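You operate a simulated robot arm through the tools that you are given. There is no shell and no other tool.

You run a simulated robot arm. Do the job below in one go: nothing can be reset, and whatever is moved stays where it is left.

Task
Fit the orange drawer's ball caster into the dolly and lock it.
Fine: it goes in the empty socket, then turn the lock knob; shut the drawer again.
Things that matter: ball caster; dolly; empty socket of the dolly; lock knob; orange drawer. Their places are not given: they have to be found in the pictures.

The check looks at the end state, three seconds after you hand in, the way a careful person would. Anything else that was tipped, shoved, dropped, spilled or broken makes it a failure.

Robot
A 7-joint arm with a three-finger gripper, fixed in place. Base frame: the origin is on the floor under the middle of its stand, x ahead of it, y to its left, z up; the work surface is at about z = 0.78. Readings come in m, degrees, newtons and seconds.
It reaches about 1.342 m from its shoulder. Its first joint turns from -166.0 to 166.0 degrees. Payload 2.69 kg.
The tool frame sits at the grasp point between the pads (the TCP): z along the fingers, y along the line on which they close. The tips reach 0.03 m beyond it. The gripper opens to 0.128 m; its body begins 0.117 m behind the TCP.
Orientation is told as [roll, pitch, yaw] about the base's x, y, z axes, in that order, counted from this pose: with the fingers straight down and closing along the base's y, the tool's x points along the base's -x, its y along +y and its z along -z.

Tools
- The arm moves only by the tool move_arm. Its argument "deltas" is a list that holds one entry, the list of rows, each a list of 7 numbers: the shift along the base's x, y, z in units of 20 mm (1.0 is 20 mm), then the turn, a rotation vector about the base's x, y, z in units of 8 degrees (1.0 is 8 degrees), then the finger opening in m, from 0 to 0.128. In form: [[[tx, ty, tz, ax, ay, az, gripper], ...]]. A call has 1 to 20 rows; each row shifts and turns the commanded pose from where the row before left it. A call with a number of a shift or a turn outside -1 to 1 is refused whole. Each row takes 0.2 s and may step no farther than 0.05 m and 8.6 degrees from the row before; otherwise, or with a gripper value out of range, the whole call is refused. A pose out of reach is approached as far as the arm can. The call stops where the force on the tool passes 40 N (or 10 N more than at its start, if that is more) or the arm is blocked; 0.2 s more then pass. The fingers move at their own pace (about 0.127 m/s each) and stop on an object; they squeeze with about 45 N. The grip force told is the motor's: it shows also when the fingers shut on nothing. Time passes only in rows, and 0.2 s behind the last, so rows that do not move let the fingers close. It gives the time, the measured TCP pose, the force on the tool (base axes), the opening and the grip force at its end, in the units of the frame above (readings bear some noise), with the torque about the TCP (base axes, N m) and any sound that the robot's microphone picked up, and new pictures: "views" is both (left out), scene, wrist or none.
- Cameras (640 x 400 px; columns grow to the right, rows downward): "scene" is fixed at [0.0494, 0.5024, 1.3867]; the picture's right is [0.26, -0.97, 0.00], its down [-0.62, -0.17, -0.77] and it looks along [0.74, 0.20, -0.64] (base axes); focal length 332 px, centre (320, 200). "wrist" rides on the gripper at [0.058, 0.054, -0.131] in the tool frame; the picture's right is [-0.68, 0.74, 0.00], its down [-0.62, -0.57, -0.55] and it looks along [-0.40, -0.37, 0.84] (tool axes); focal length 234 px, centre (320, 200).
- lift_body(by): moves the trunk up (or, below 0, down) by that many m; the arm rides with it, the base frame stays. It gives what a move gives, with no picture.
- locate(camera, pixels): there is no depth. For up to 12 entries [column, row, z] of the newest picture of that camera ("zoom" is the newest enlarged one), the place [x, y] in the base frame at which the ray of that pixel passes the height z, good to about 0.002 m. The clock stands still meanwhile.
- enlarge(camera, box): a new picture of the part [left, top, right, bottom] of that camera's present view, enlarged. The clock stands still meanwhile.
- sign_off(): hands the job in; it is judged then, once.

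Open the gripper and draw the arm clear of the work before you hand the job in, unless the task says otherwise.

The tools are called after "Emit:" by a JSON object that holds its "method" and its "body". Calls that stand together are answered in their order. move_arm: Moves the arm, as the interface text tells. Its arguments: {"type":"object","properties":{"deltas":{"type":"array"},"views":{"type":"string","enum":["both","scene","wrist","none"]}},"required":["deltas"]} The other tools are called the same way: lift_body (by) moves the trunk up or down; locate (camera, pixels) gives the place at which the rays of pixels pass given heights; enlarge (camera, box) takes an enlarged picture of a part of a camera's view; sign_off () hands the job in.

At the start:

```text
t: 0.0
ee_pos: [0.7006, 0.3986, 1.0776]
tcp_rot: [-0.1, 0.0, 0.0]
force: [-0.1, 0.9, 0.1]
torque: [-0.03, -0.03, 0.02]
width: 0.128
gripper_force: 0.0
trunk travel left (down, up): [-0.15, 0.2]
```

scene: 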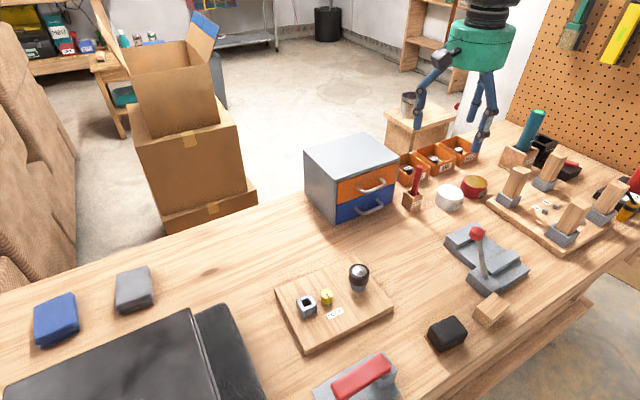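
wrist: 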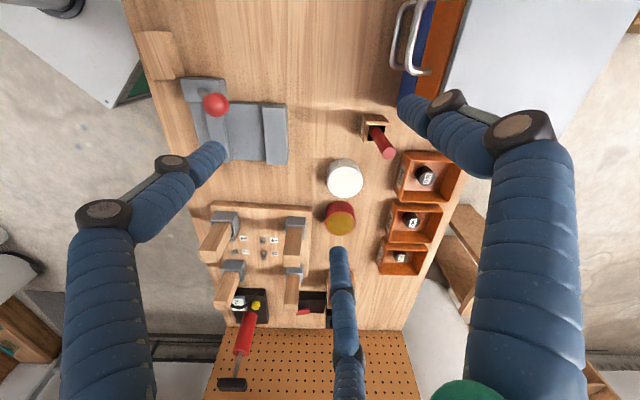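

I begin by looking closer at the scene: the small board with a socket and knob near (330,300) and the cabinet with the orange drawer near (360,185).

Emit:
{"method": "enlarge", "body": {"camera": "scene", "box": [260, 240, 420, 360]}}

Emit:
{"method": "enlarge", "body": {"camera": "scene", "box": [290, 120, 450, 230]}}

Emit:
{"method": "enlarge", "body": {"camera": "scene", "box": [400, 120, 640, 270]}}

Emit:
{"method": "enlarge", "body": {"camera": "wrist", "box": [190, 190, 360, 330]}}

```text
3.33 times, centred on (340, 300) of scene
```

zoom: 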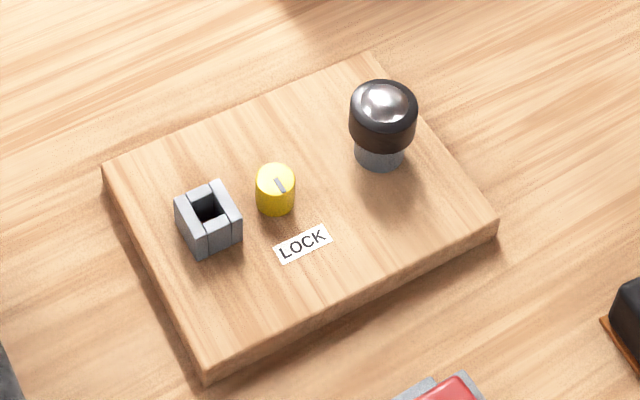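

```text
3.64 times, centred on (370, 175) of scene
```

zoom: 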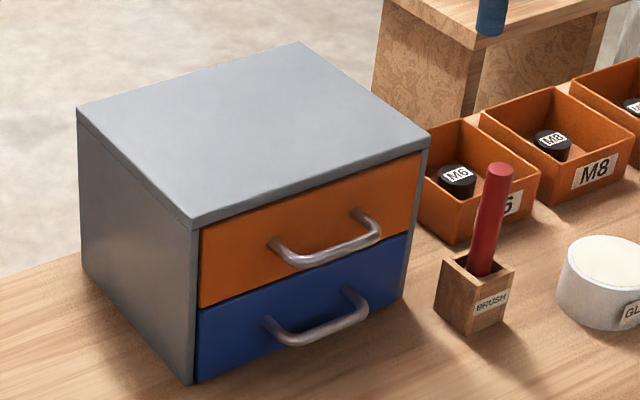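

```text
2.67 times, centred on (520, 195) of scene
```

zoom: 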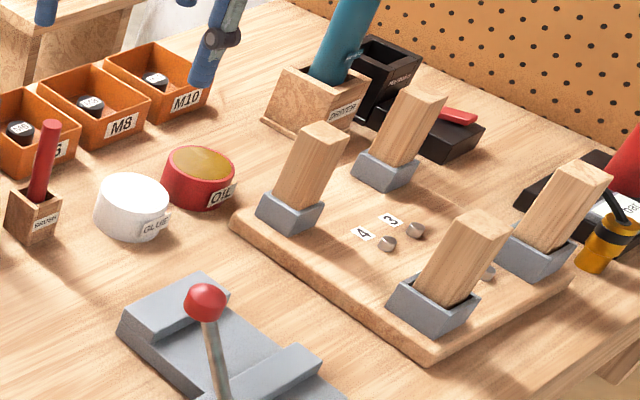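

```text
2.86 times, centred on (275, 260) of wrist
```

zoom: 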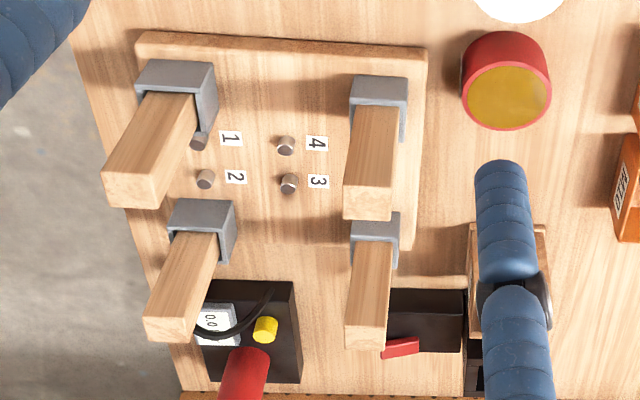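

The dolly is the board at about (333,306): square empty socket at (307,304), yellow knob at (327,297), fitted caster at (358,277). I locate these and the cabinet and its handle.

Emit:
{"method": "locate", "body": {"camera": "scene", "pixels": [[276, 288, 0.8], [311, 352, 0.8], [391, 305, 0.8], [353, 254, 0.8], [307, 301, 0.83], [327, 297, 0.83], [358, 268, 0.86], [338, 219, 0.78], [391, 201, 0.78], [306, 190, 0.78], [338, 176, 0.98], [397, 158, 0.98]]}}

Emit:
{"method": "locate", "body": {"camera": "scene", "pixels": [[304, 147, 0.98], [364, 131, 0.98], [362, 193, 0.93], [383, 184, 0.93], [359, 188, 0.93], [379, 178, 0.93], [410, 204, 0.78], [418, 165, 0.9], [480, 235, 0.9], [449, 195, 0.82], [311, 352, 0.78], [391, 313, 0.78]]}}

Emit:
{"method": "enlarge", "body": {"camera": "scene", "box": [290, 280, 350, 320]}}

Emit:
{"method": "enlarge", "body": {"camera": "wrist", "box": [360, 0, 480, 120]}}

```text
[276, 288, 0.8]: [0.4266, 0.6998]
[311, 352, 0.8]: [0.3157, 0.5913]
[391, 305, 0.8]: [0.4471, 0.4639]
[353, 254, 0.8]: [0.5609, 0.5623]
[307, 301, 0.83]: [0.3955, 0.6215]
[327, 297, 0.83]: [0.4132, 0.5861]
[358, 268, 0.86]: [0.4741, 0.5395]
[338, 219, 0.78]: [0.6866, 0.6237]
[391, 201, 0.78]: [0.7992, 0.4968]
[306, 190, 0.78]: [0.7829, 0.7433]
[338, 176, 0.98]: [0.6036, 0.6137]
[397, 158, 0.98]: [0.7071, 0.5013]
```

```text
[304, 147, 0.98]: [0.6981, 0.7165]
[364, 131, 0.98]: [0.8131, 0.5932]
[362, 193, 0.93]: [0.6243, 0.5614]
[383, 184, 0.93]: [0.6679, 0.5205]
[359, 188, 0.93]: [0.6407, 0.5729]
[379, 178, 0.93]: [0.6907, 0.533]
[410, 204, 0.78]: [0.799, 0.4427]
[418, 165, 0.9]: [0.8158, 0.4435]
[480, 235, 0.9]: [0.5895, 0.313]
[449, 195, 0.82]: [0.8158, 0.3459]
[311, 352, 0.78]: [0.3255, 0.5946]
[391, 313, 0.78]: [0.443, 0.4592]
```

```text
10.00 times, centred on (320, 300) of scene
```

zoom: 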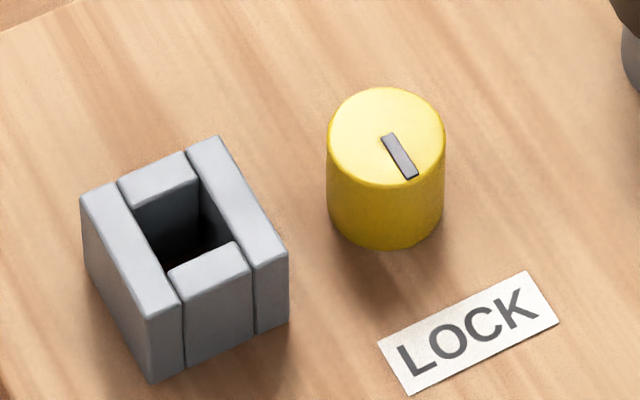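

```text
3.33 times, centred on (420, 60) of wrist
```

zoom: 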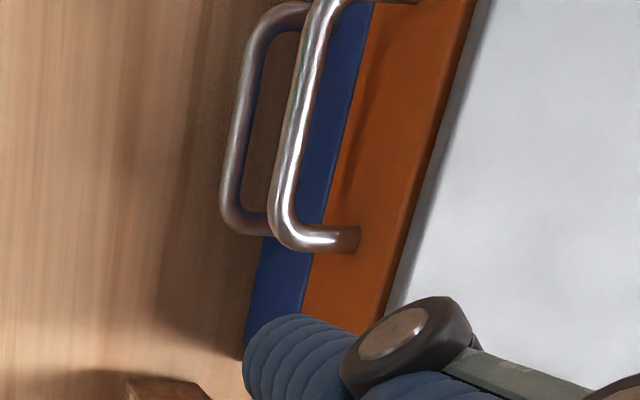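

Cabinet top works out at about z 0.92, front facing roughly (-0.72,-0.69). I refine the handle bar location (ends at about (360,190) and (386,185)) at a plausible height, and the knob pointer direction in the enlarged view.

Emit:
{"method": "locate", "body": {"camera": "scene", "pixels": [[359.8, 190.6, 0.885], [385.7, 185.1, 0.885], [356.3, 186.5, 0.885], [380.2, 178.5, 0.885], [338, 176, 0.92], [397, 158, 0.92], [304, 147, 0.92], [364, 131, 0.92], [338, 197, 0.855]]}}

Emit:
{"method": "enlarge", "body": {"camera": "scene", "box": [335, 150, 405, 220]}}

Emit:
{"method": "enlarge", "body": {"camera": "scene", "box": [310, 280, 350, 305]}}

```text
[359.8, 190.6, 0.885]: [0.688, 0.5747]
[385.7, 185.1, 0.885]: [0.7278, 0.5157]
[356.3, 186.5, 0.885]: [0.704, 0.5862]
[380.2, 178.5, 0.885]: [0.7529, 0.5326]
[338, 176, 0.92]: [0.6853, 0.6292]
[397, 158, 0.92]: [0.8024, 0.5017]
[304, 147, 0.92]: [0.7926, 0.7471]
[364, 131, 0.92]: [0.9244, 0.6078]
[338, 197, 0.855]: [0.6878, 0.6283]
```

```text
5.71 times, centred on (370, 185) of scene
```

zoom: 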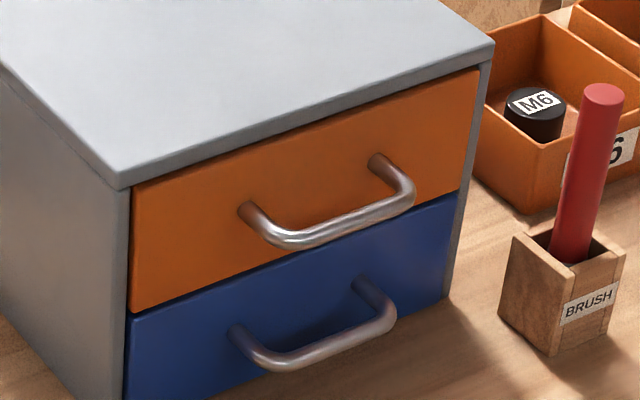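

```text
16.00 times, centred on (330, 292) of scene
```

zoom: 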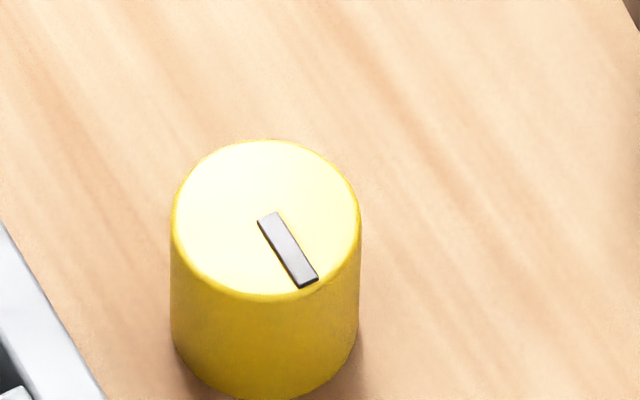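

The handle's posts sit about z 0.875 with a standoff of about 27 mm, so I need to know the finger geometry. I close the fingers partly while turning the tool yaw toward the drawer and look.

Emit:
{"method": "move_arm", "body": {"deltas": [[[0, 0, 0, 0, 0, -1, 0.03], [0, 0, 0, 0, 0, -1, 0.03], [0, 0, 0, 0, 0, -1, 0.03], [0, 0, 0, 0, 0, -1, 0.03], [0, 0, 0, 0, 0, -1, 0.03], [0, 0, 0, 0, 0, -0.7, 0.03]]], "views": "both"}}

```text
t: 1.4
ee_pos: [0.6999, 0.3979, 1.0781]
tcp_rot: [0.0, 0.0, -45.7]
force: [-0.4, 0.1, -0.6]
torque: [0.0, 0.0, 0.01]
width: 0.0303
gripper_force: 0.0
trunk travel left (down, up): [-0.15, 0.2]
```

scene: 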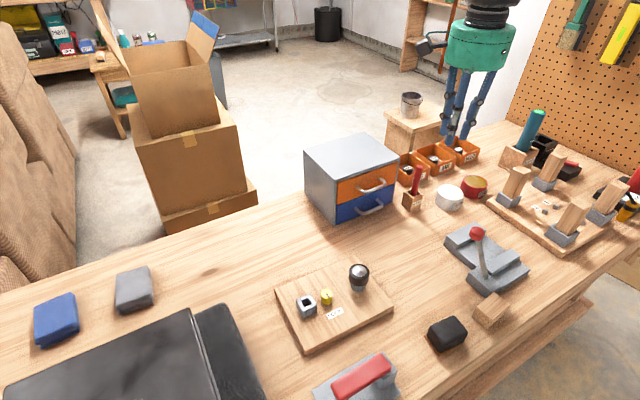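
wrist: 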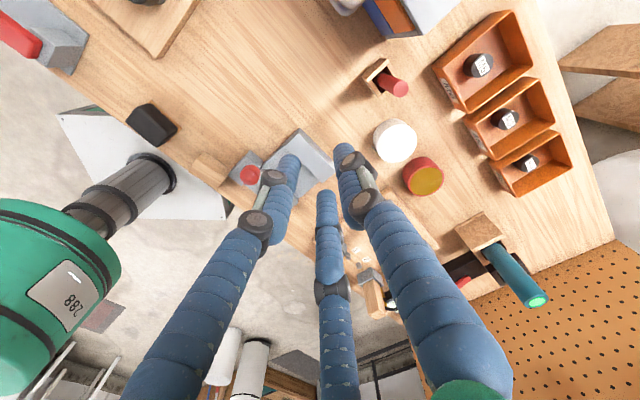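

Emit:
{"method": "enlarge", "body": {"camera": "wrist", "box": [220, 120, 420, 260]}}

Emit:
{"method": "enlarge", "body": {"camera": "scene", "box": [400, 0, 540, 160]}}

```text
2.86 times, centred on (320, 190) of wrist
```

zoom: 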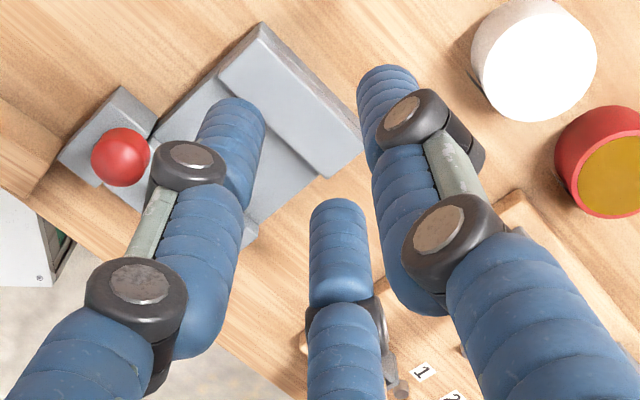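

```text
2.50 times, centred on (470, 80) of scene
```

zoom: 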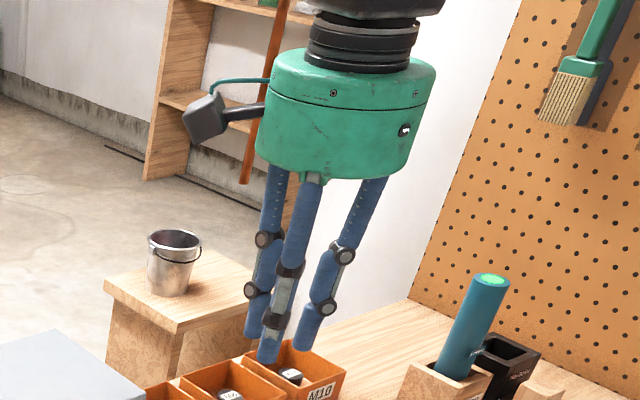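

Fingers are about 16 mm thick with the single thumb on the tool's +y side. I move above the cabinet so that the wrist camera looks down over the orange handle.

Emit:
{"method": "move_arm", "body": {"deltas": [[[0.1, 1, 0, 0, 0, 0, 0.03], [0.1, 1, 0, 0, 0, 0, 0.03], [0.1, 1, 0, 0, 0, 0, 0.03], [0.1, 1, 0, 0, 0, 0, 0.03], [0.1, 1, 0, 0, 0, 0, 0.03], [0.1, 1, 0, 0, 0, 0, 0.03], [0.1, 1, 0, 0, 0, 0, 0.03], [0.1, 1, 0, 0, 0, 0, 0.03], [0.1, 1, 0, 0, 0, 0, 0.03], [0.1, 1, 0, 0, 0, 0, 0.03], [0, 1, 0, 0, 0, 0, 0.03], [0, 1, 0, 0, 0, 0, 0.03]]], "views": "both"}}

```text
t: 4.0
ee_pos: [0.7222, 0.6377, 1.0793]
tcp_rot: [0.0, -0.1, -45.6]
force: [0.0, -1.0, -0.4]
torque: [0.03, 0.01, 0.02]
width: 0.0299
gripper_force: 0.1
trunk travel left (down, up): [-0.15, 0.2]
```

scene: 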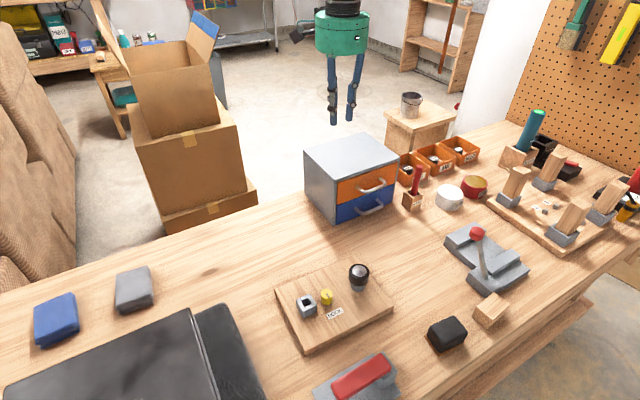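
wrist: 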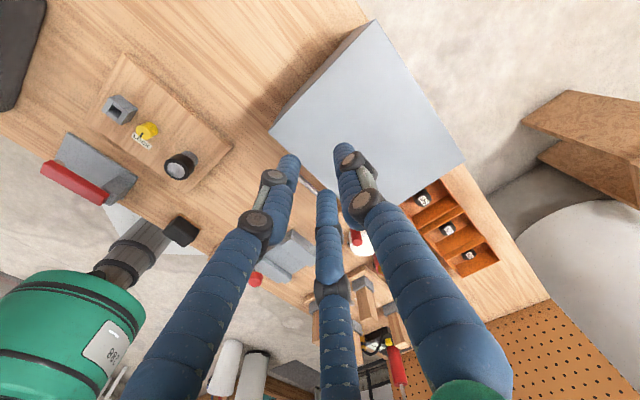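

The fingers hide the handle; I shift +x so that the handle shows left of the fingers.

Emit:
{"method": "move_arm", "body": {"deltas": [[[1, 0.4, 0, 0, 0, 0, 0.03], [1, 0.4, 0, 0, 0, 0, 0.03], [1, 0.4, 0, 0, 0, 0, 0.03], [1, 0.4, 0, 0, 0, 0, 0.03], [1, 0.4, 0, 0, 0, 0, 0.03], [0.5, 0, 0, 0, 0, 0, 0.03]]], "views": "wrist"}}

```text
t: 5.4
ee_pos: [0.8296, 0.6794, 1.0767]
tcp_rot: [0.0, 0.1, -45.4]
force: [-0.1, -0.5, 0.5]
torque: [-0.04, 0.0, -0.01]
width: 0.0302
gripper_force: 0.1
trunk travel left (down, up): [-0.15, 0.2]
```

wrist: 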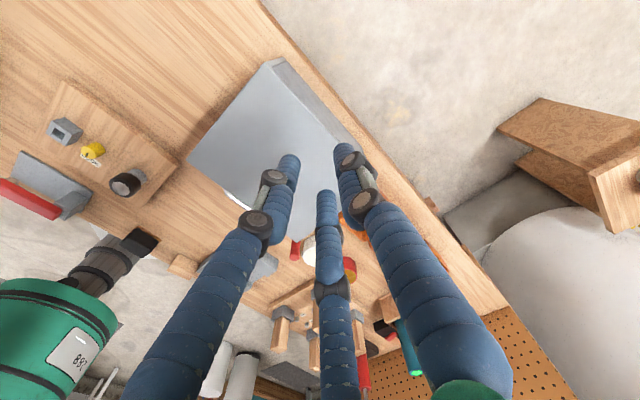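

The cabinet's front face is hidden from this side. I move toward -y so that the camera looks more steeply down on the handle.

Emit:
{"method": "move_arm", "body": {"deltas": [[[0, -1, 0, 0, 0, 0, 0.03], [0, -1, 0, 0, 0, 0, 0.03], [0, -1, 0, 0, 0, 0, 0.03], [0, -1, 0, 0, 0, 0, 0.03], [0, -1, 0, 0, 0, 0, 0.03], [0, -1, 0, 0, 0, 0, 0.03], [0, -1, 0, 0, 0, 0, 0.03], [0, -1, 0, 0, 0, 0, 0.03], [0, -1, 0, 0, 0, 0, 0.03]]], "views": "wrist"}}

```text
t: 7.4
ee_pos: [0.8303, 0.4977, 1.0791]
tcp_rot: [0.0, 0.1, -45.6]
force: [-1.0, -0.3, 1.5]
torque: [-0.01, 0.01, -0.02]
width: 0.0297
gripper_force: 0.1
trunk travel left (down, up): [-0.15, 0.2]
```

wrist: 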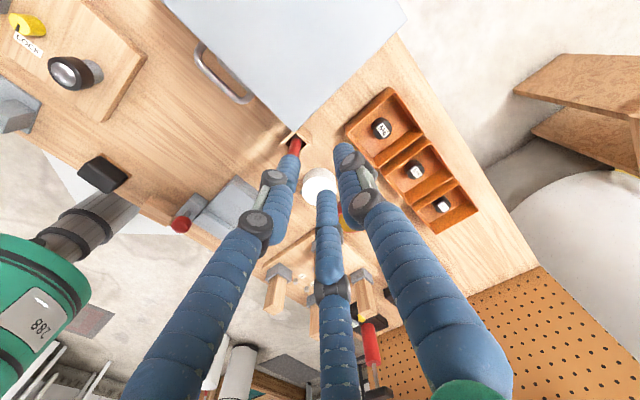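

Emit:
{"method": "enlarge", "body": {"camera": "wrist", "box": [160, 20, 320, 140]}}

Emit:
{"method": "locate", "body": {"camera": "wrist", "pixels": [[200, 46, 0.875], [243, 102, 0.875], [293, 132, 0.92], [406, 17, 0.92], [166, 0, 0.92]]}}

```text
3.33 times, centred on (240, 80) of wrist
```

zoom: 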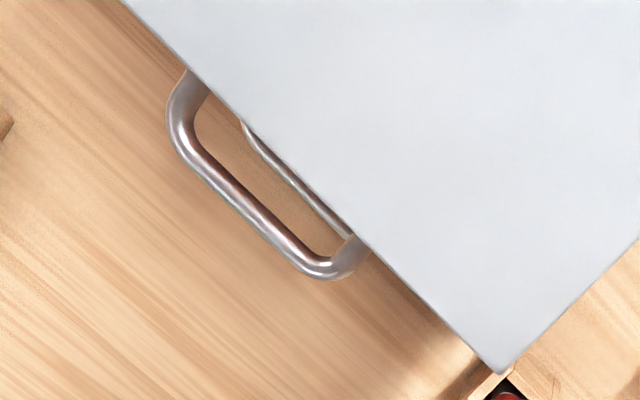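

```text
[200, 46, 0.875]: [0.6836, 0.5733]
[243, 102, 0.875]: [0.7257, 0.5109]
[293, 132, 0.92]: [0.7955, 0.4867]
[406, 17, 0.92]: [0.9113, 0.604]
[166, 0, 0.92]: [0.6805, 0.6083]
```

The bar is clear in the zoom: centreline from (190,135) to (300,250). I locate its line at several heights in both cameras to triangulate.

Emit:
{"method": "locate", "body": {"camera": "zoom", "pixels": [[190, 140, 0.87], [300, 252, 0.87], [190, 140, 0.885], [300, 252, 0.885], [502, 373, 0.92], [125, 0, 0.92], [640, 236, 0.92], [180, 100, 0.875], [345, 262, 0.875], [205, 90, 0.875], [355, 250, 0.875]]}}

Emit:
{"method": "locate", "body": {"camera": "scene", "pixels": [[365, 191.5, 0.87], [382, 186.5, 0.87], [365, 191.5, 0.885], [382, 186.5, 0.885], [397, 158, 0.92], [338, 176, 0.92], [364, 131, 0.92]]}}

Emit:
{"method": "enlarge", "body": {"camera": "scene", "box": [350, 170, 394, 198]}}

```text
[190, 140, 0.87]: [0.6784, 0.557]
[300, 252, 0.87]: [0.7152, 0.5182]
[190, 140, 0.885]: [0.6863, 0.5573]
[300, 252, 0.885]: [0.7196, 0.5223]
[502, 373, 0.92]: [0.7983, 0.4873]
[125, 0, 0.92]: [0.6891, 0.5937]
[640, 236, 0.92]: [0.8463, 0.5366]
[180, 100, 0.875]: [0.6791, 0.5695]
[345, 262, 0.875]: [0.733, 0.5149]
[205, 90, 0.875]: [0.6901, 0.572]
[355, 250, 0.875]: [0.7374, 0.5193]
```

```text
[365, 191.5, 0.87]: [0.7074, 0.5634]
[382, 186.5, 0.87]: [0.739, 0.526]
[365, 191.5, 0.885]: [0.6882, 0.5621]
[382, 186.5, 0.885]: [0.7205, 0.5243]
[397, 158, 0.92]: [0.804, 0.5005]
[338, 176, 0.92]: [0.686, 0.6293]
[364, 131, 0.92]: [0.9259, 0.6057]
```

```text
14.29 times, centred on (372, 184) of scene
```

zoom: 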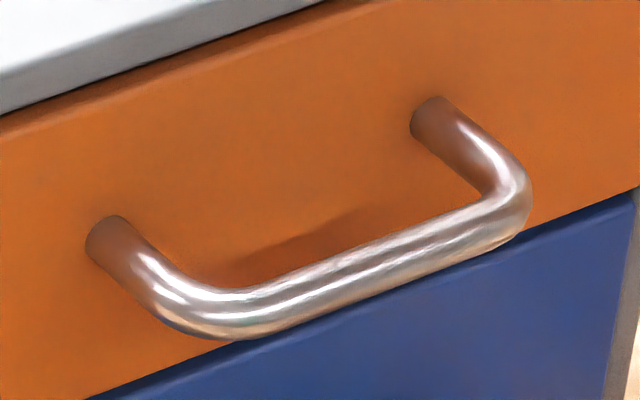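

Triangulation puts the bar's middle near (0.703, 0.541, 0.888), diameter about 9.5 mm, about 31 mm off the front. A tilted grasp (about 40° below horizontal, thumb above, two fingers below) clears the lever and the front, so I move in front of the handle while tilting.

Emit:
{"method": "move_arm", "body": {"deltas": [[[-1, -0.2, 0, 0, 0, 0, 0.045], [-1, -0.2, 0, 0, 0, 0, 0.045], [-1, -0.2, 0, 0, 0, 0, 0.045], [-1, -0.2, 0, 0.631, -0.631, 0, 0.045], [-1, -0.2, 0, 0.631, -0.631, 0, 0.045], [-1, -0.2, 0, 0.631, -0.631, 0, 0.045], [-1, -0.2, 0, 0.631, -0.631, 0, 0.045], [-1, -0.2, 0, 0.631, -0.631, 0, 0.045], [-1, -0.2, 0, 0.631, -0.631, 0, 0.045], [-0.5, -0.2, 0, 0.631, -0.631, 0, 0.045]]], "views": "both"}}

```text
t: 9.8
ee_pos: [0.6155, 0.4413, 0.958]
tcp_rot: [41.0, 2.3, -45.4]
force: [0.9, 1.0, -0.6]
torque: [0.0, 0.07, 0.01]
width: 0.0448
gripper_force: 0.1
trunk travel left (down, up): [-0.15, 0.2]
stopped in row 10: the arm was blocked; the commanded pose is now the measured one
```

scene: 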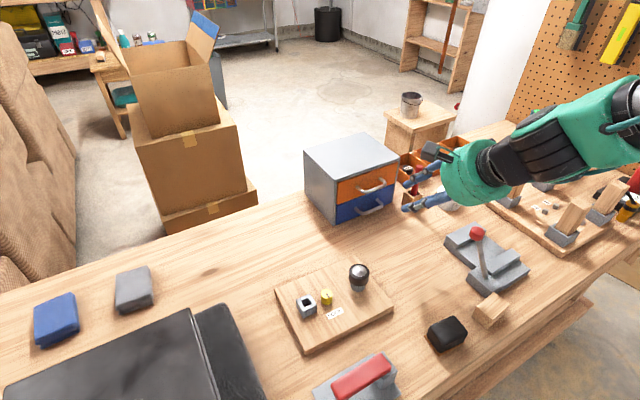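
wrist: 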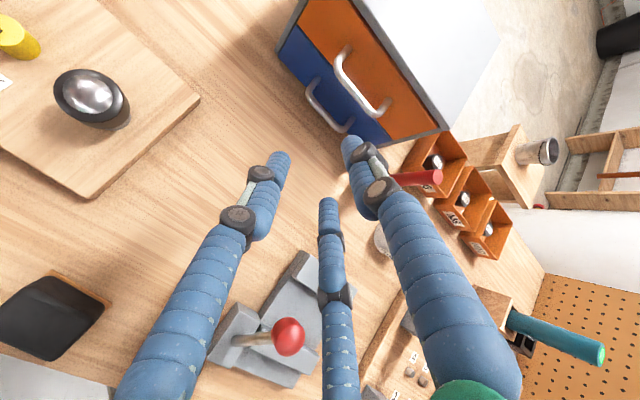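

The arm stopped at a joint limit at about 41° from vertical; the handle is now clearly visible at (345,70)-(385,110). That tilt is enough, so I refine the bar's place from this view.

Emit:
{"method": "enlarge", "body": {"camera": "wrist", "box": [270, 0, 460, 140]}}

```text
2.86 times, centred on (365, 70) of wrist
```

zoom: 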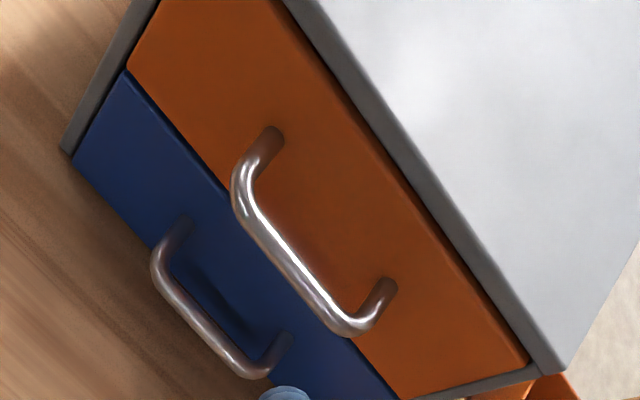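

Emit:
{"method": "locate", "body": {"camera": "zoom", "pixels": [[242, 205, 0.888], [335, 322, 0.888], [242, 205, 0.878], [335, 322, 0.878], [271, 137, 0.888], [387, 290, 0.888], [271, 137, 0.878], [387, 290, 0.878], [66, 150, 0.78], [548, 372, 0.93], [290, 265, 0.888], [290, 265, 0.878]]}}

Emit:
{"method": "locate", "body": {"camera": "scene", "pixels": [[338, 219, 0.78], [400.3, 158.2, 0.93], [374.1, 188.75, 0.888], [374.1, 188.75, 0.878], [357, 186.8, 0.888], [379.7, 178.3, 0.888], [357, 186.8, 0.878], [379.7, 178.3, 0.878]]}}

```text
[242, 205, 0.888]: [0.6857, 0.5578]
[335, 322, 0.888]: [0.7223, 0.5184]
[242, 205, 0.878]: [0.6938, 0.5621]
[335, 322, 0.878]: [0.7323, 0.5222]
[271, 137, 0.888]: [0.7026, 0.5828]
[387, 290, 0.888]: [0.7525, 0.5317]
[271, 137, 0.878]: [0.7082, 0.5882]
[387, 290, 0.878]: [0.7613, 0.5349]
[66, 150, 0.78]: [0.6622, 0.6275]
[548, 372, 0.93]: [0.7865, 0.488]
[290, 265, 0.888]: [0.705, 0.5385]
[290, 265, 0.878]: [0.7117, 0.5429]
```

```text
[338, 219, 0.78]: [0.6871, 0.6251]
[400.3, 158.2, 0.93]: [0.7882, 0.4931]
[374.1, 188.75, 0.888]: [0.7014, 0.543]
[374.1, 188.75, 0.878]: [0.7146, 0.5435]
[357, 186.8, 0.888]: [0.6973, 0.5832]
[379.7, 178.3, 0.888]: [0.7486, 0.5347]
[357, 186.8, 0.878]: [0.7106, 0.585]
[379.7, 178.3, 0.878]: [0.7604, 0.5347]
```

Both cameras agree on the bar's middle at about (0.703, 0.5415, 0.888). I move to a pre-grasp about 5 cm back along the tool axis with the opening at 34 mm.

Emit:
{"method": "move_arm", "body": {"deltas": [[[0.674, 0.805, -0.283, 0, 0, 0, 0.034], [0.674, 0.805, -0.283, 0, 0, 0, 0.034], [0.674, 0.805, -0.283, 0, 0, 0, 0.034], [0.674, 0.805, -0.283, 0, 0, 0, 0.034], [0, 0, 0, 0, 0, 0, 0.034]]], "views": "both"}}

```text
t: 11.0
ee_pos: [0.6686, 0.5066, 0.9373]
tcp_rot: [41.2, 2.1, -45.5]
force: [0.0, 0.1, -0.7]
torque: [-0.01, -0.02, 0.0]
width: 0.0342
gripper_force: 0.1
trunk travel left (down, up): [-0.15, 0.2]
```

scene: 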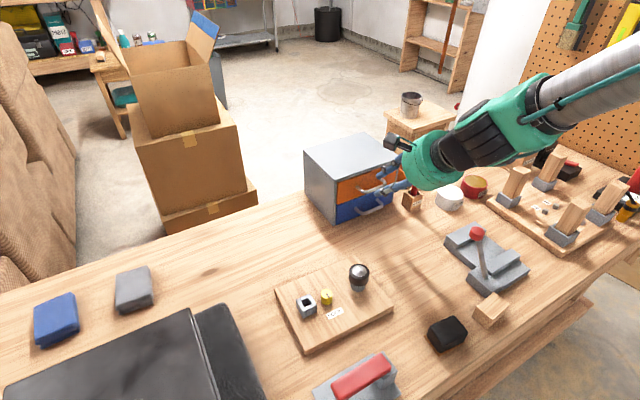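
wrist: 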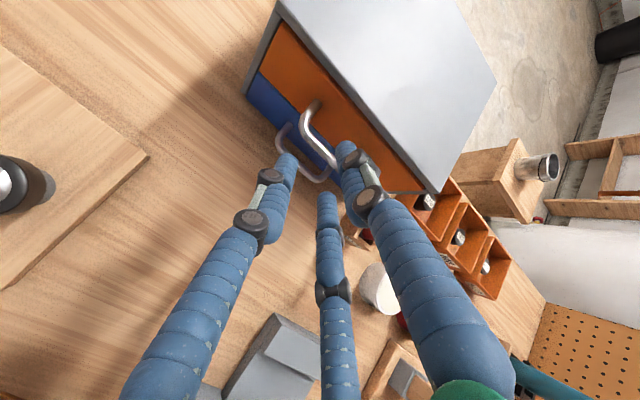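

Emit:
{"method": "enlarge", "body": {"camera": "wrist", "box": [240, 70, 420, 220]}}

Emit:
{"method": "enlarge", "body": {"camera": "scene", "box": [320, 120, 480, 230]}}

```text
2.67 times, centred on (330, 145) of wrist
```

zoom: 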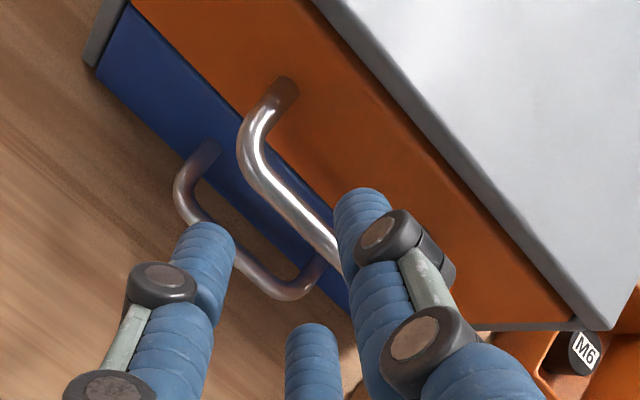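

```text
3.64 times, centred on (400, 175) of scene
```

zoom: 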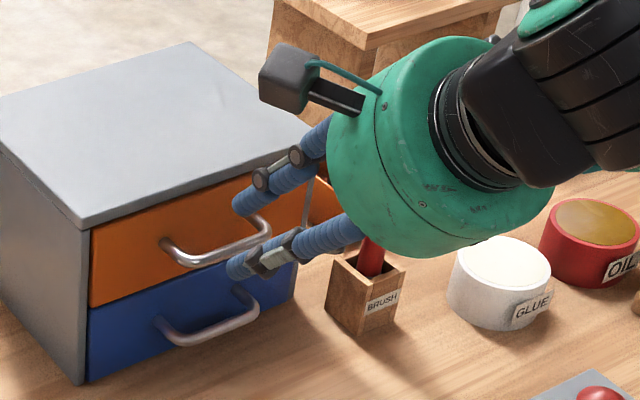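

The bar lies between thumb and fingers (predicted crossing within about 2 mm). I advance 5 cm along the tool axis.

Emit:
{"method": "move_arm", "body": {"deltas": [[[0.265, 0.289, -0.4875, 0, 0, 0, 0.034], [0.265, 0.289, -0.4875, 0, 0, 0, 0.034], [0.265, 0.289, -0.4875, 0, 0, 0, 0.034], [0.265, 0.289, -0.4875, 0, 0, 0, 0.034]]], "views": "both"}}

Emit:
{"method": "enlarge", "body": {"camera": "scene", "box": [320, 120, 480, 230]}}

Emit:
{"method": "enlarge", "body": {"camera": "wrist", "box": [240, 70, 420, 220]}}

```text
t: 12.0
ee_pos: [0.6893, 0.5295, 0.8993]
tcp_rot: [41.2, 2.1, -45.5]
force: [0.1, 0.2, -0.6]
torque: [-0.01, -0.02, 0.02]
width: 0.0342
gripper_force: 0.1
trunk travel left (down, up): [-0.15, 0.2]
```

scene: 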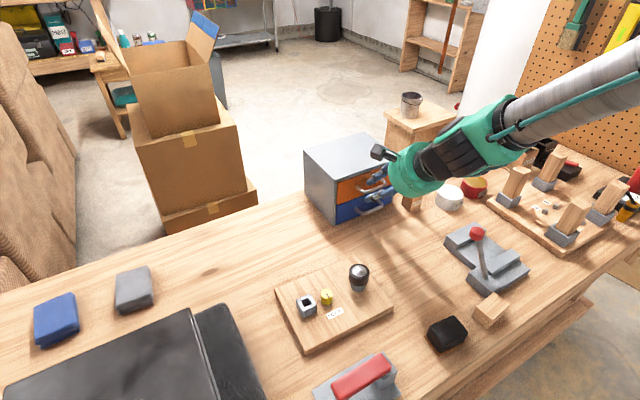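
wrist: 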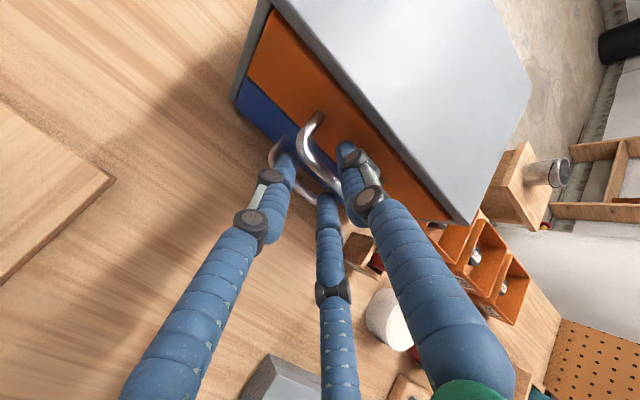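

```text
3.64 times, centred on (400, 175) of scene
```

zoom: 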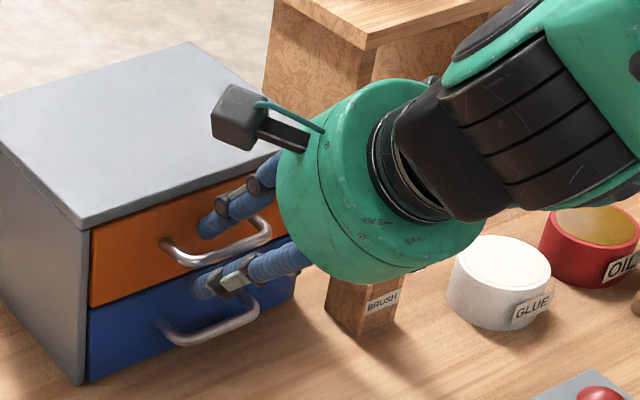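

```text
2.67 times, centred on (330, 145) of wrist
```

zoom: 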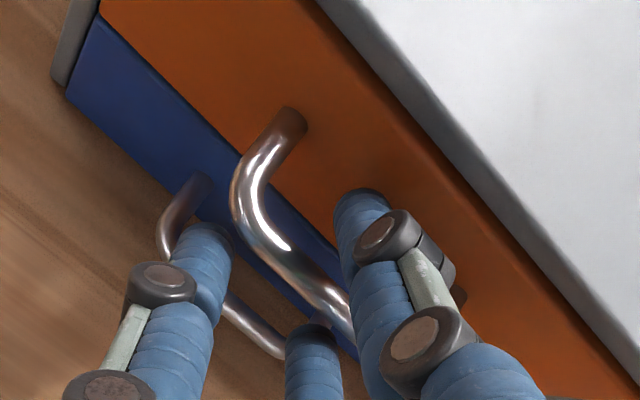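

The thumb tip is behind the bar and the two fingers are below it, with no contact force. I close on the bar.

Emit:
{"method": "move_arm", "body": {"deltas": [[[0, 0, 0, 0, 0, 0, 0.0], [0, 0, 0, 0, 0, 0, 0.0], [0, 0, 0, 0, 0, 0, 0.0]]], "views": "wrist"}}

```text
t: 12.8
ee_pos: [0.6885, 0.5294, 0.9]
tcp_rot: [41.2, 2.1, -45.5]
force: [-1.0, 1.6, 2.2]
torque: [-0.28, -0.36, 0.61]
width: 0.0162
gripper_force: 42.2
trunk travel left (down, up): [-0.15, 0.2]
```

wrist: 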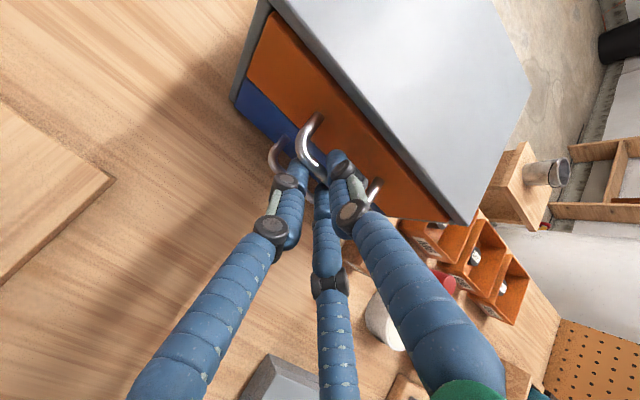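

The grip holds (42 N at 16 mm). I pull outward along about (-0.715,-0.70) in small steps and watch the forces.

Emit:
{"method": "move_arm", "body": {"deltas": [[[-0.36, -0.35, 0, 0, 0, 0, 0.0], [-0.36, -0.35, 0, 0, 0, 0, 0.0], [-0.36, -0.35, 0, 0, 0, 0, 0.0], [-0.36, -0.35, 0, 0, 0, 0, 0.0]]], "views": "both"}}

```text
t: 13.8
ee_pos: [0.6615, 0.5009, 0.9004]
tcp_rot: [41.2, 2.0, -45.4]
force: [-0.6, -1.7, 4.2]
torque: [-0.3, -0.38, 0.69]
width: 0.0162
gripper_force: 41.8
trunk travel left (down, up): [-0.15, 0.2]
```

scene: 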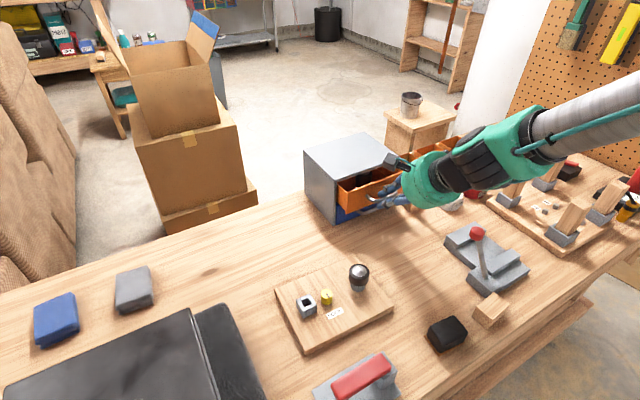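
wrist: 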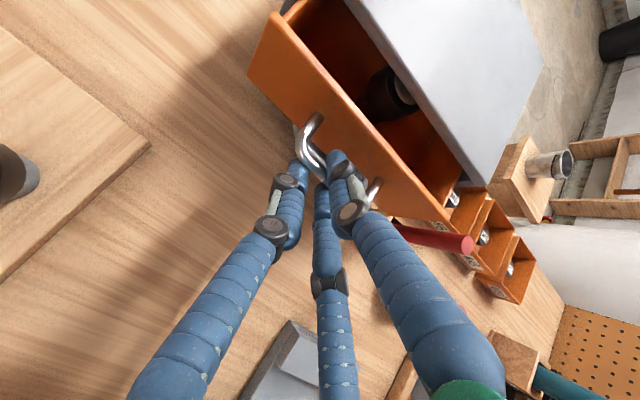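

The drawer slides freely and something dark (the caster) shows inside at (385,95). I pull about 7 cm more.

Emit:
{"method": "move_arm", "body": {"deltas": [[[-0.36, -0.35, 0, 0, 0, 0, 0.0], [-0.36, -0.35, 0, 0, 0, 0, 0.0], [-0.36, -0.35, 0, 0, 0, 0, 0.0], [-0.36, -0.35, 0, 0, 0, 0, 0.0], [-0.36, -0.35, 0, 0, 0, 0, 0.0], [-0.36, -0.35, 0, 0, 0, 0, 0.0]]], "views": "both"}}

```text
t: 15.2
ee_pos: [0.6192, 0.4581, 0.8994]
tcp_rot: [41.3, 2.0, -45.6]
force: [13.6, -15.1, 5.3]
torque: [-0.46, -0.56, 0.44]
width: 0.0163
gripper_force: 42.0
trunk travel left (down, up): [-0.15, 0.2]
```

scene: 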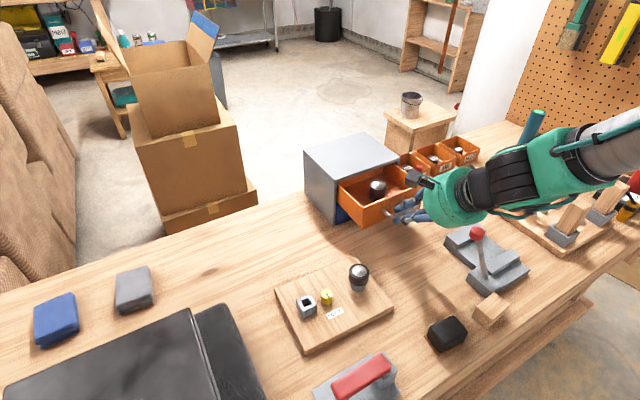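
wrist: 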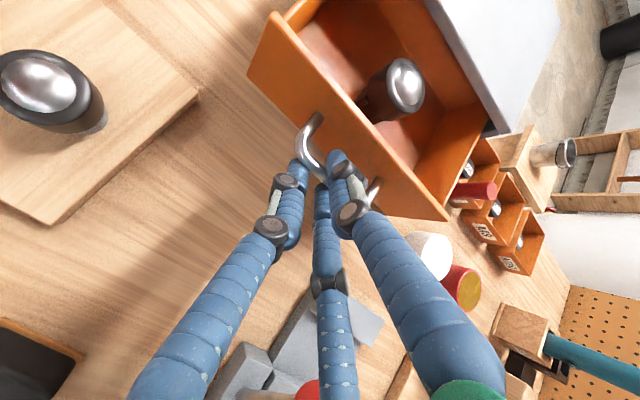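

The drawer is open about 10 cm and the caster stands inside at (378,188). A lateral force of about 20 N along the bar shows that my pull line drifted; I relieve it by a small shift and pull a last 1.5 cm on a corrected line.

Emit:
{"method": "move_arm", "body": {"deltas": [[[0.09, -0.09, 0, 0, 0, 0, 0.0], [-0.2, -0.25, 0, 0, 0, 0, 0.0], [0, 0, 0, 0, 0, 0, 0.0]]], "views": "both"}}

Emit:
{"method": "enlarge", "body": {"camera": "scene", "box": [320, 140, 440, 230]}}

Emit:
{"method": "enlarge", "body": {"camera": "wrist", "box": [240, 0, 500, 180]}}

```text
t: 16.0
ee_pos: [0.6147, 0.4542, 0.8994]
tcp_rot: [41.3, 2.2, -45.4]
force: [-12.6, 12.1, 6.2]
torque: [-0.15, -0.24, 1.02]
width: 0.0165
gripper_force: 41.7
trunk travel left (down, up): [-0.15, 0.2]
```

scene: 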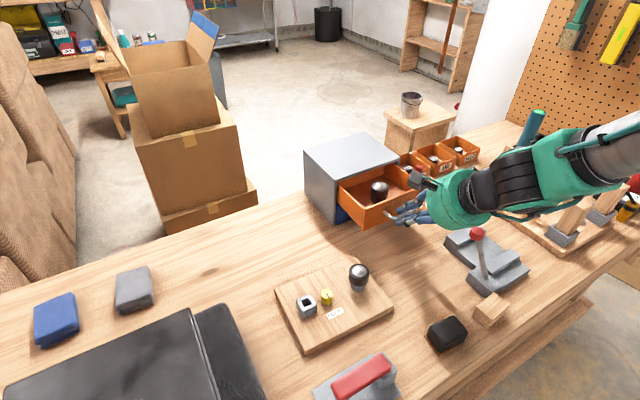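
wrist: 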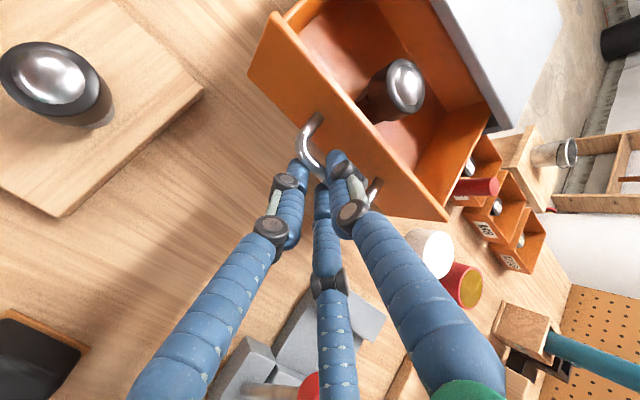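

```text
4.44 times, centred on (380, 185) of scene
```

zoom: 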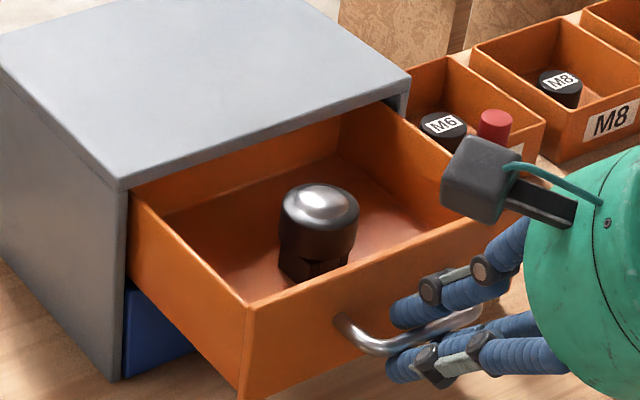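

```text
2.22 times, centred on (370, 90) of wrist
```

zoom: 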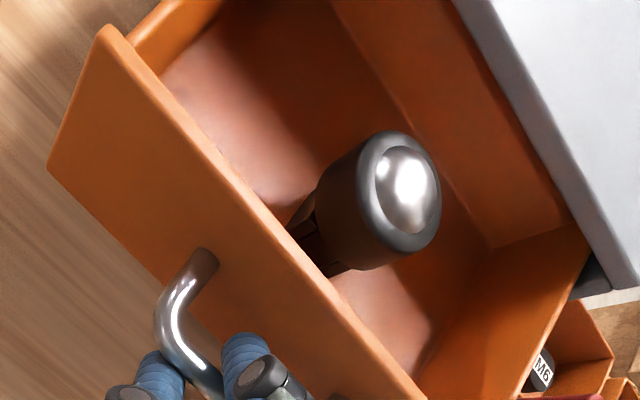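

The caster stands upright, ball up, on a squarish foot. I half-undo the lateral shift to unload the drawer, then release the bar to 34 mm and back out along the tool axis.

Emit:
{"method": "move_arm", "body": {"deltas": [[[-0.04, 0.04, 0, 0, 0, 0, 0.0], [0, 0, 0, 0, 0, 0, 0.034], [0, 0, 0, 0, 0, 0, 0.034]]], "views": "scene"}}

```text
t: 16.8
ee_pos: [0.6148, 0.4527, 0.8994]
tcp_rot: [41.1, 2.1, -45.6]
force: [0.0, -0.6, 0.0]
torque: [0.0, -0.02, -0.01]
width: 0.0341
gripper_force: 0.1
trunk travel left (down, up): [-0.15, 0.2]
```

scene: 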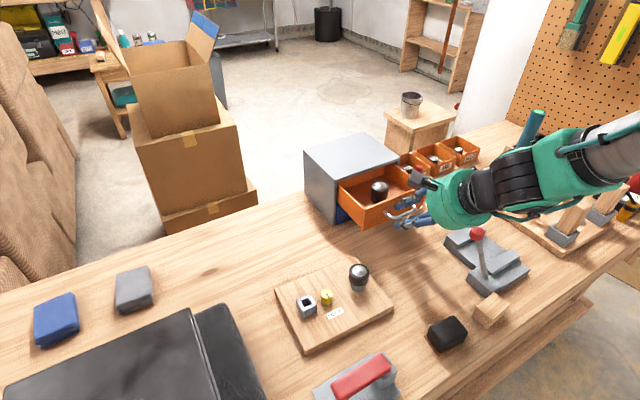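

The handle is free. I back out along the tool axis, then rise and turn the tool to vertical again.

Emit:
{"method": "move_arm", "body": {"deltas": [[[-0.446, -0.482, 0.754, 0, 0, 0, 0.034], [-0.446, -0.482, 0.754, 0, 0, 0, 0.034], [-0.446, -0.482, 0.754, 0, 0, 0, 0.034], [-0.446, -0.482, 0.754, 0, 0, 0, 0.034], [0, 0, 1, -0.633, 0.581, 0.016, 0.034], [0, 0, 1, -0.633, 0.581, 0.016, 0.034], [0, 0, 1, -0.633, 0.581, 0.016, 0.034], [0, 0, 1, -0.633, 0.581, 0.016, 0.034], [0, 0, 0.5, -0.633, 0.581, 0.016, 0.05], [0, 0, 0, -0.633, 0.581, 0.016, 0.06]]], "views": "both"}}

Emit:
{"method": "locate", "body": {"camera": "scene", "pixels": [[380, 185, 0.9], [380, 185, 0.88], [379, 203, 0.86], [379, 203, 0.85], [338, 184, 0.93], [365, 228, 0.85]]}}

```text
t: 19.0
ee_pos: [0.5791, 0.4216, 1.0537]
tcp_rot: [4.7, 1.2, -45.4]
force: [-2.1, -1.5, 2.5]
torque: [0.18, -0.24, 0.0]
width: 0.0601
gripper_force: 0.0
out of reach, approached as far as the arm can: row 7
trunk travel left (down, up): [-0.15, 0.2]
```

scene: 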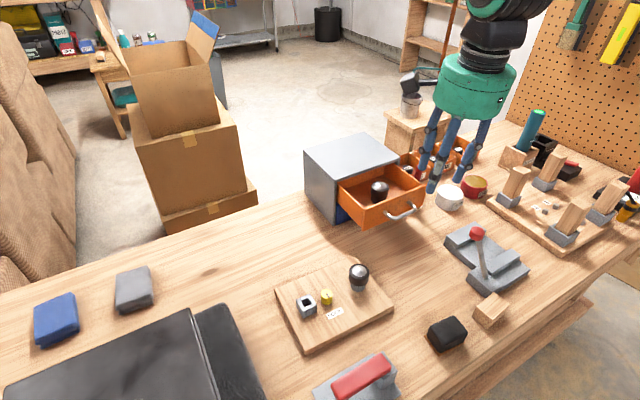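
wrist: 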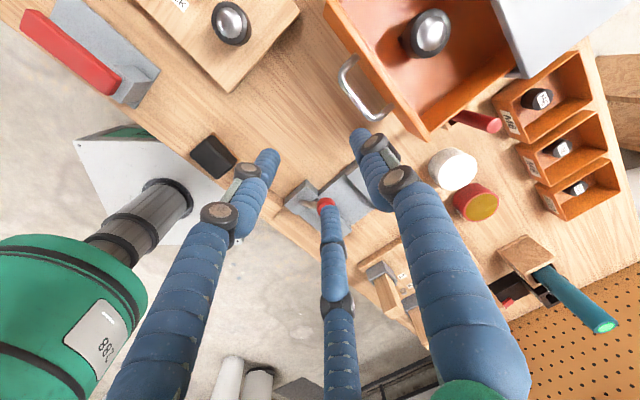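

```text
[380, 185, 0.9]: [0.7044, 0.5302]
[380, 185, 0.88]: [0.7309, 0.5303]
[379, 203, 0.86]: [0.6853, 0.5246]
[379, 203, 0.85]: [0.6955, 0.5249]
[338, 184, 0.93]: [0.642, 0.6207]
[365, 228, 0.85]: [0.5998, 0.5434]
```

The wrist picture shows the caster in the drawer at (427,33) and the fitted one on the dolly at (230,22). I enlarge both, to read shape and orientation.

Emit:
{"method": "enlarge", "body": {"camera": "wrist", "box": [330, 0, 520, 130]}}

Emit:
{"method": "enlarge", "body": {"camera": "scene", "box": [350, 165, 420, 225]}}

Emit:
{"method": "enlarge", "body": {"camera": "scene", "box": [340, 255, 380, 295]}}

```text
3.08 times, centred on (425, 65) of wrist
```

zoom: 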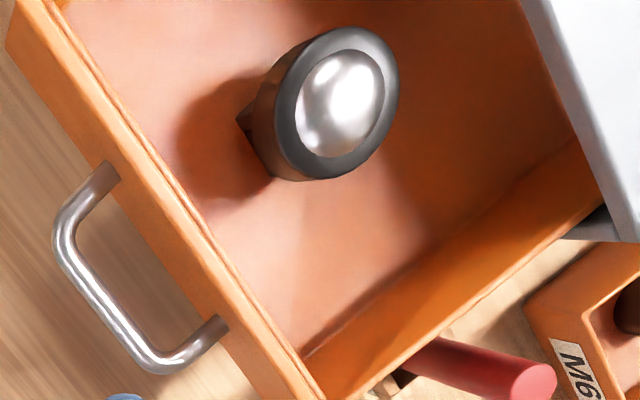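

```text
6.67 times, centred on (385, 195) of scene
```

zoom: 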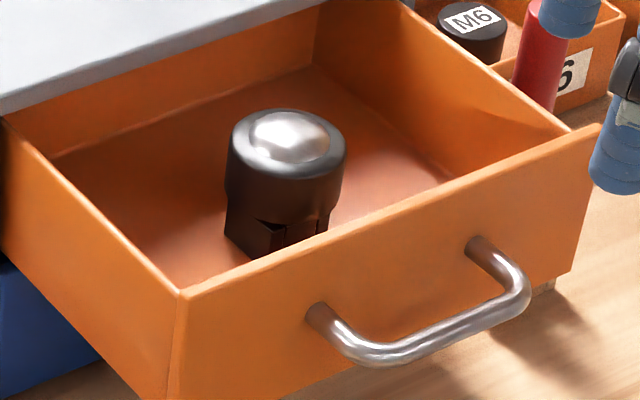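

```text
10.00 times, centred on (360, 275) of scene
```

zoom: 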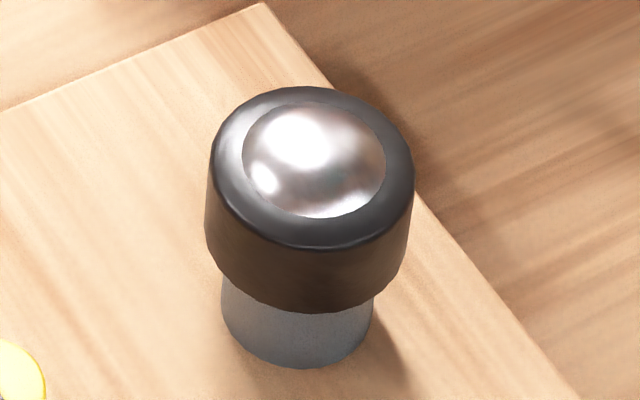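

The caster has a round housing of about 43 mm on a square dark stem. I triangulate the housing rim centre: scene (380,187), wrist (429.8,33.4), plus drawer and socket points.

Emit:
{"method": "locate", "body": {"camera": "wrist", "pixels": [[429.8, 33.4, 0.91], [429.8, 33.4, 0.9], [429.8, 33.4, 0.89], [331, 10, 0.92], [423, 132, 0.92], [402, 20, 0.86], [410, 50, 0.86], [231, 20, 0.86]]}}

Emit:
{"method": "locate", "body": {"camera": "scene", "pixels": [[380, 187.2, 0.91], [380, 187.2, 0.9], [380, 187.2, 0.89], [377.8, 203.7, 0.86], [364, 209, 0.92], [426, 185, 0.92], [359, 271.5, 0.86], [359, 271.5, 0.85]]}}

```text
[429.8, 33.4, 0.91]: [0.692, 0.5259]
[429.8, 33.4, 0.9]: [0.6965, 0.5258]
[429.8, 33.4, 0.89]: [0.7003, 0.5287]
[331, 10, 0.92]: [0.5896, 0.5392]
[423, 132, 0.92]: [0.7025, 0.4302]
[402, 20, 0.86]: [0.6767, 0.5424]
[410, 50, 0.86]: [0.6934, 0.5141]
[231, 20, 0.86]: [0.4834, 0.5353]
```

```text
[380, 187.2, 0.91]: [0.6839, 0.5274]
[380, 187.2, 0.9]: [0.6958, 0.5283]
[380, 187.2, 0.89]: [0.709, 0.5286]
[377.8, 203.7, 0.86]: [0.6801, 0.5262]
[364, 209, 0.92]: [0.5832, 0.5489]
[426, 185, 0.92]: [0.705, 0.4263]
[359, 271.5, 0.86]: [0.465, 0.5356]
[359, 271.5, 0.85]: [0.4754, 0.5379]
```

Housing rim is near (0.696, 0.527, 0.900), 42 mm out from the cabinet front, so I'll close along the drawer-front direction. I need the stem's yaw and the socket's yaw, so I zoom in hard on each.

Emit:
{"method": "enlarge", "body": {"camera": "scene", "box": [364, 178, 396, 208]}}

Emit:
{"method": "enlarge", "body": {"camera": "scene", "box": [294, 288, 324, 322]}}

```text
13.33 times, centred on (380, 193) of scene
```

zoom: 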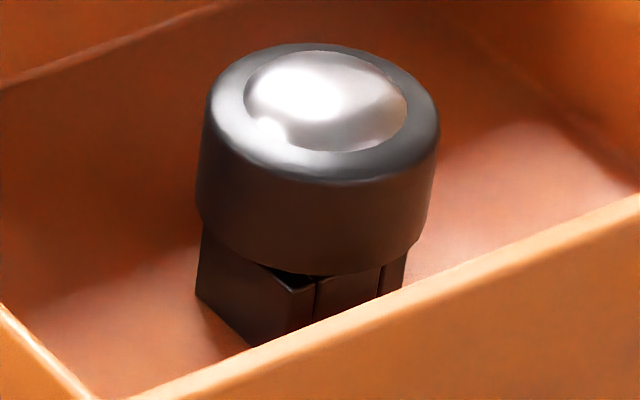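

```text
11.76 times, centred on (309, 305) of scene
```

zoom: 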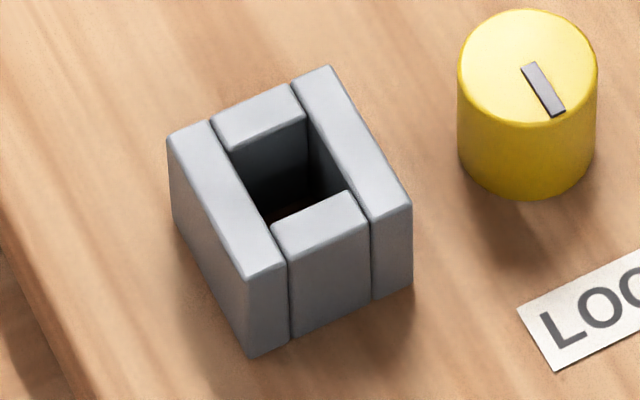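

The dark base under the caster is a four-bar holder like the dolly's socket, fixed in the drawer. I locate corner points of the dolly socket top, knob and pointer in this zoom.

Emit:
{"method": "locate", "body": {"camera": "zoom", "pixels": [[168, 137, 0.825], [328, 67, 0.825], [412, 207, 0.825], [247, 278, 0.825], [250, 355, 0.795], [412, 287, 0.795], [172, 215, 0.795], [528, 68, 0.818], [530, 62, 0.818], [557, 115, 0.818], [232, 150, 0.825], [350, 190, 0.825]]}}

Emit:
{"method": "enlarge", "body": {"camera": "scene", "box": [364, 178, 396, 208]}}

```text
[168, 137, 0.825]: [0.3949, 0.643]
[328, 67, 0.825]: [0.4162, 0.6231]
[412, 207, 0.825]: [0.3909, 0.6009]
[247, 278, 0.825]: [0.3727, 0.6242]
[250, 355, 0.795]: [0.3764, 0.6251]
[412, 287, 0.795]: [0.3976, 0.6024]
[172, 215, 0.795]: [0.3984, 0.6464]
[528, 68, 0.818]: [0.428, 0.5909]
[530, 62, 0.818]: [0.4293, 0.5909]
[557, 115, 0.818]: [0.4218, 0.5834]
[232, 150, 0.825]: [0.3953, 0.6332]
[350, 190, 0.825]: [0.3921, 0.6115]
```

```text
13.33 times, centred on (380, 193) of scene
```

zoom: 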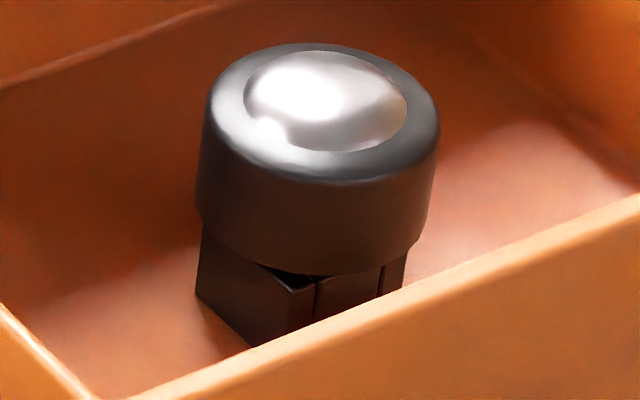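

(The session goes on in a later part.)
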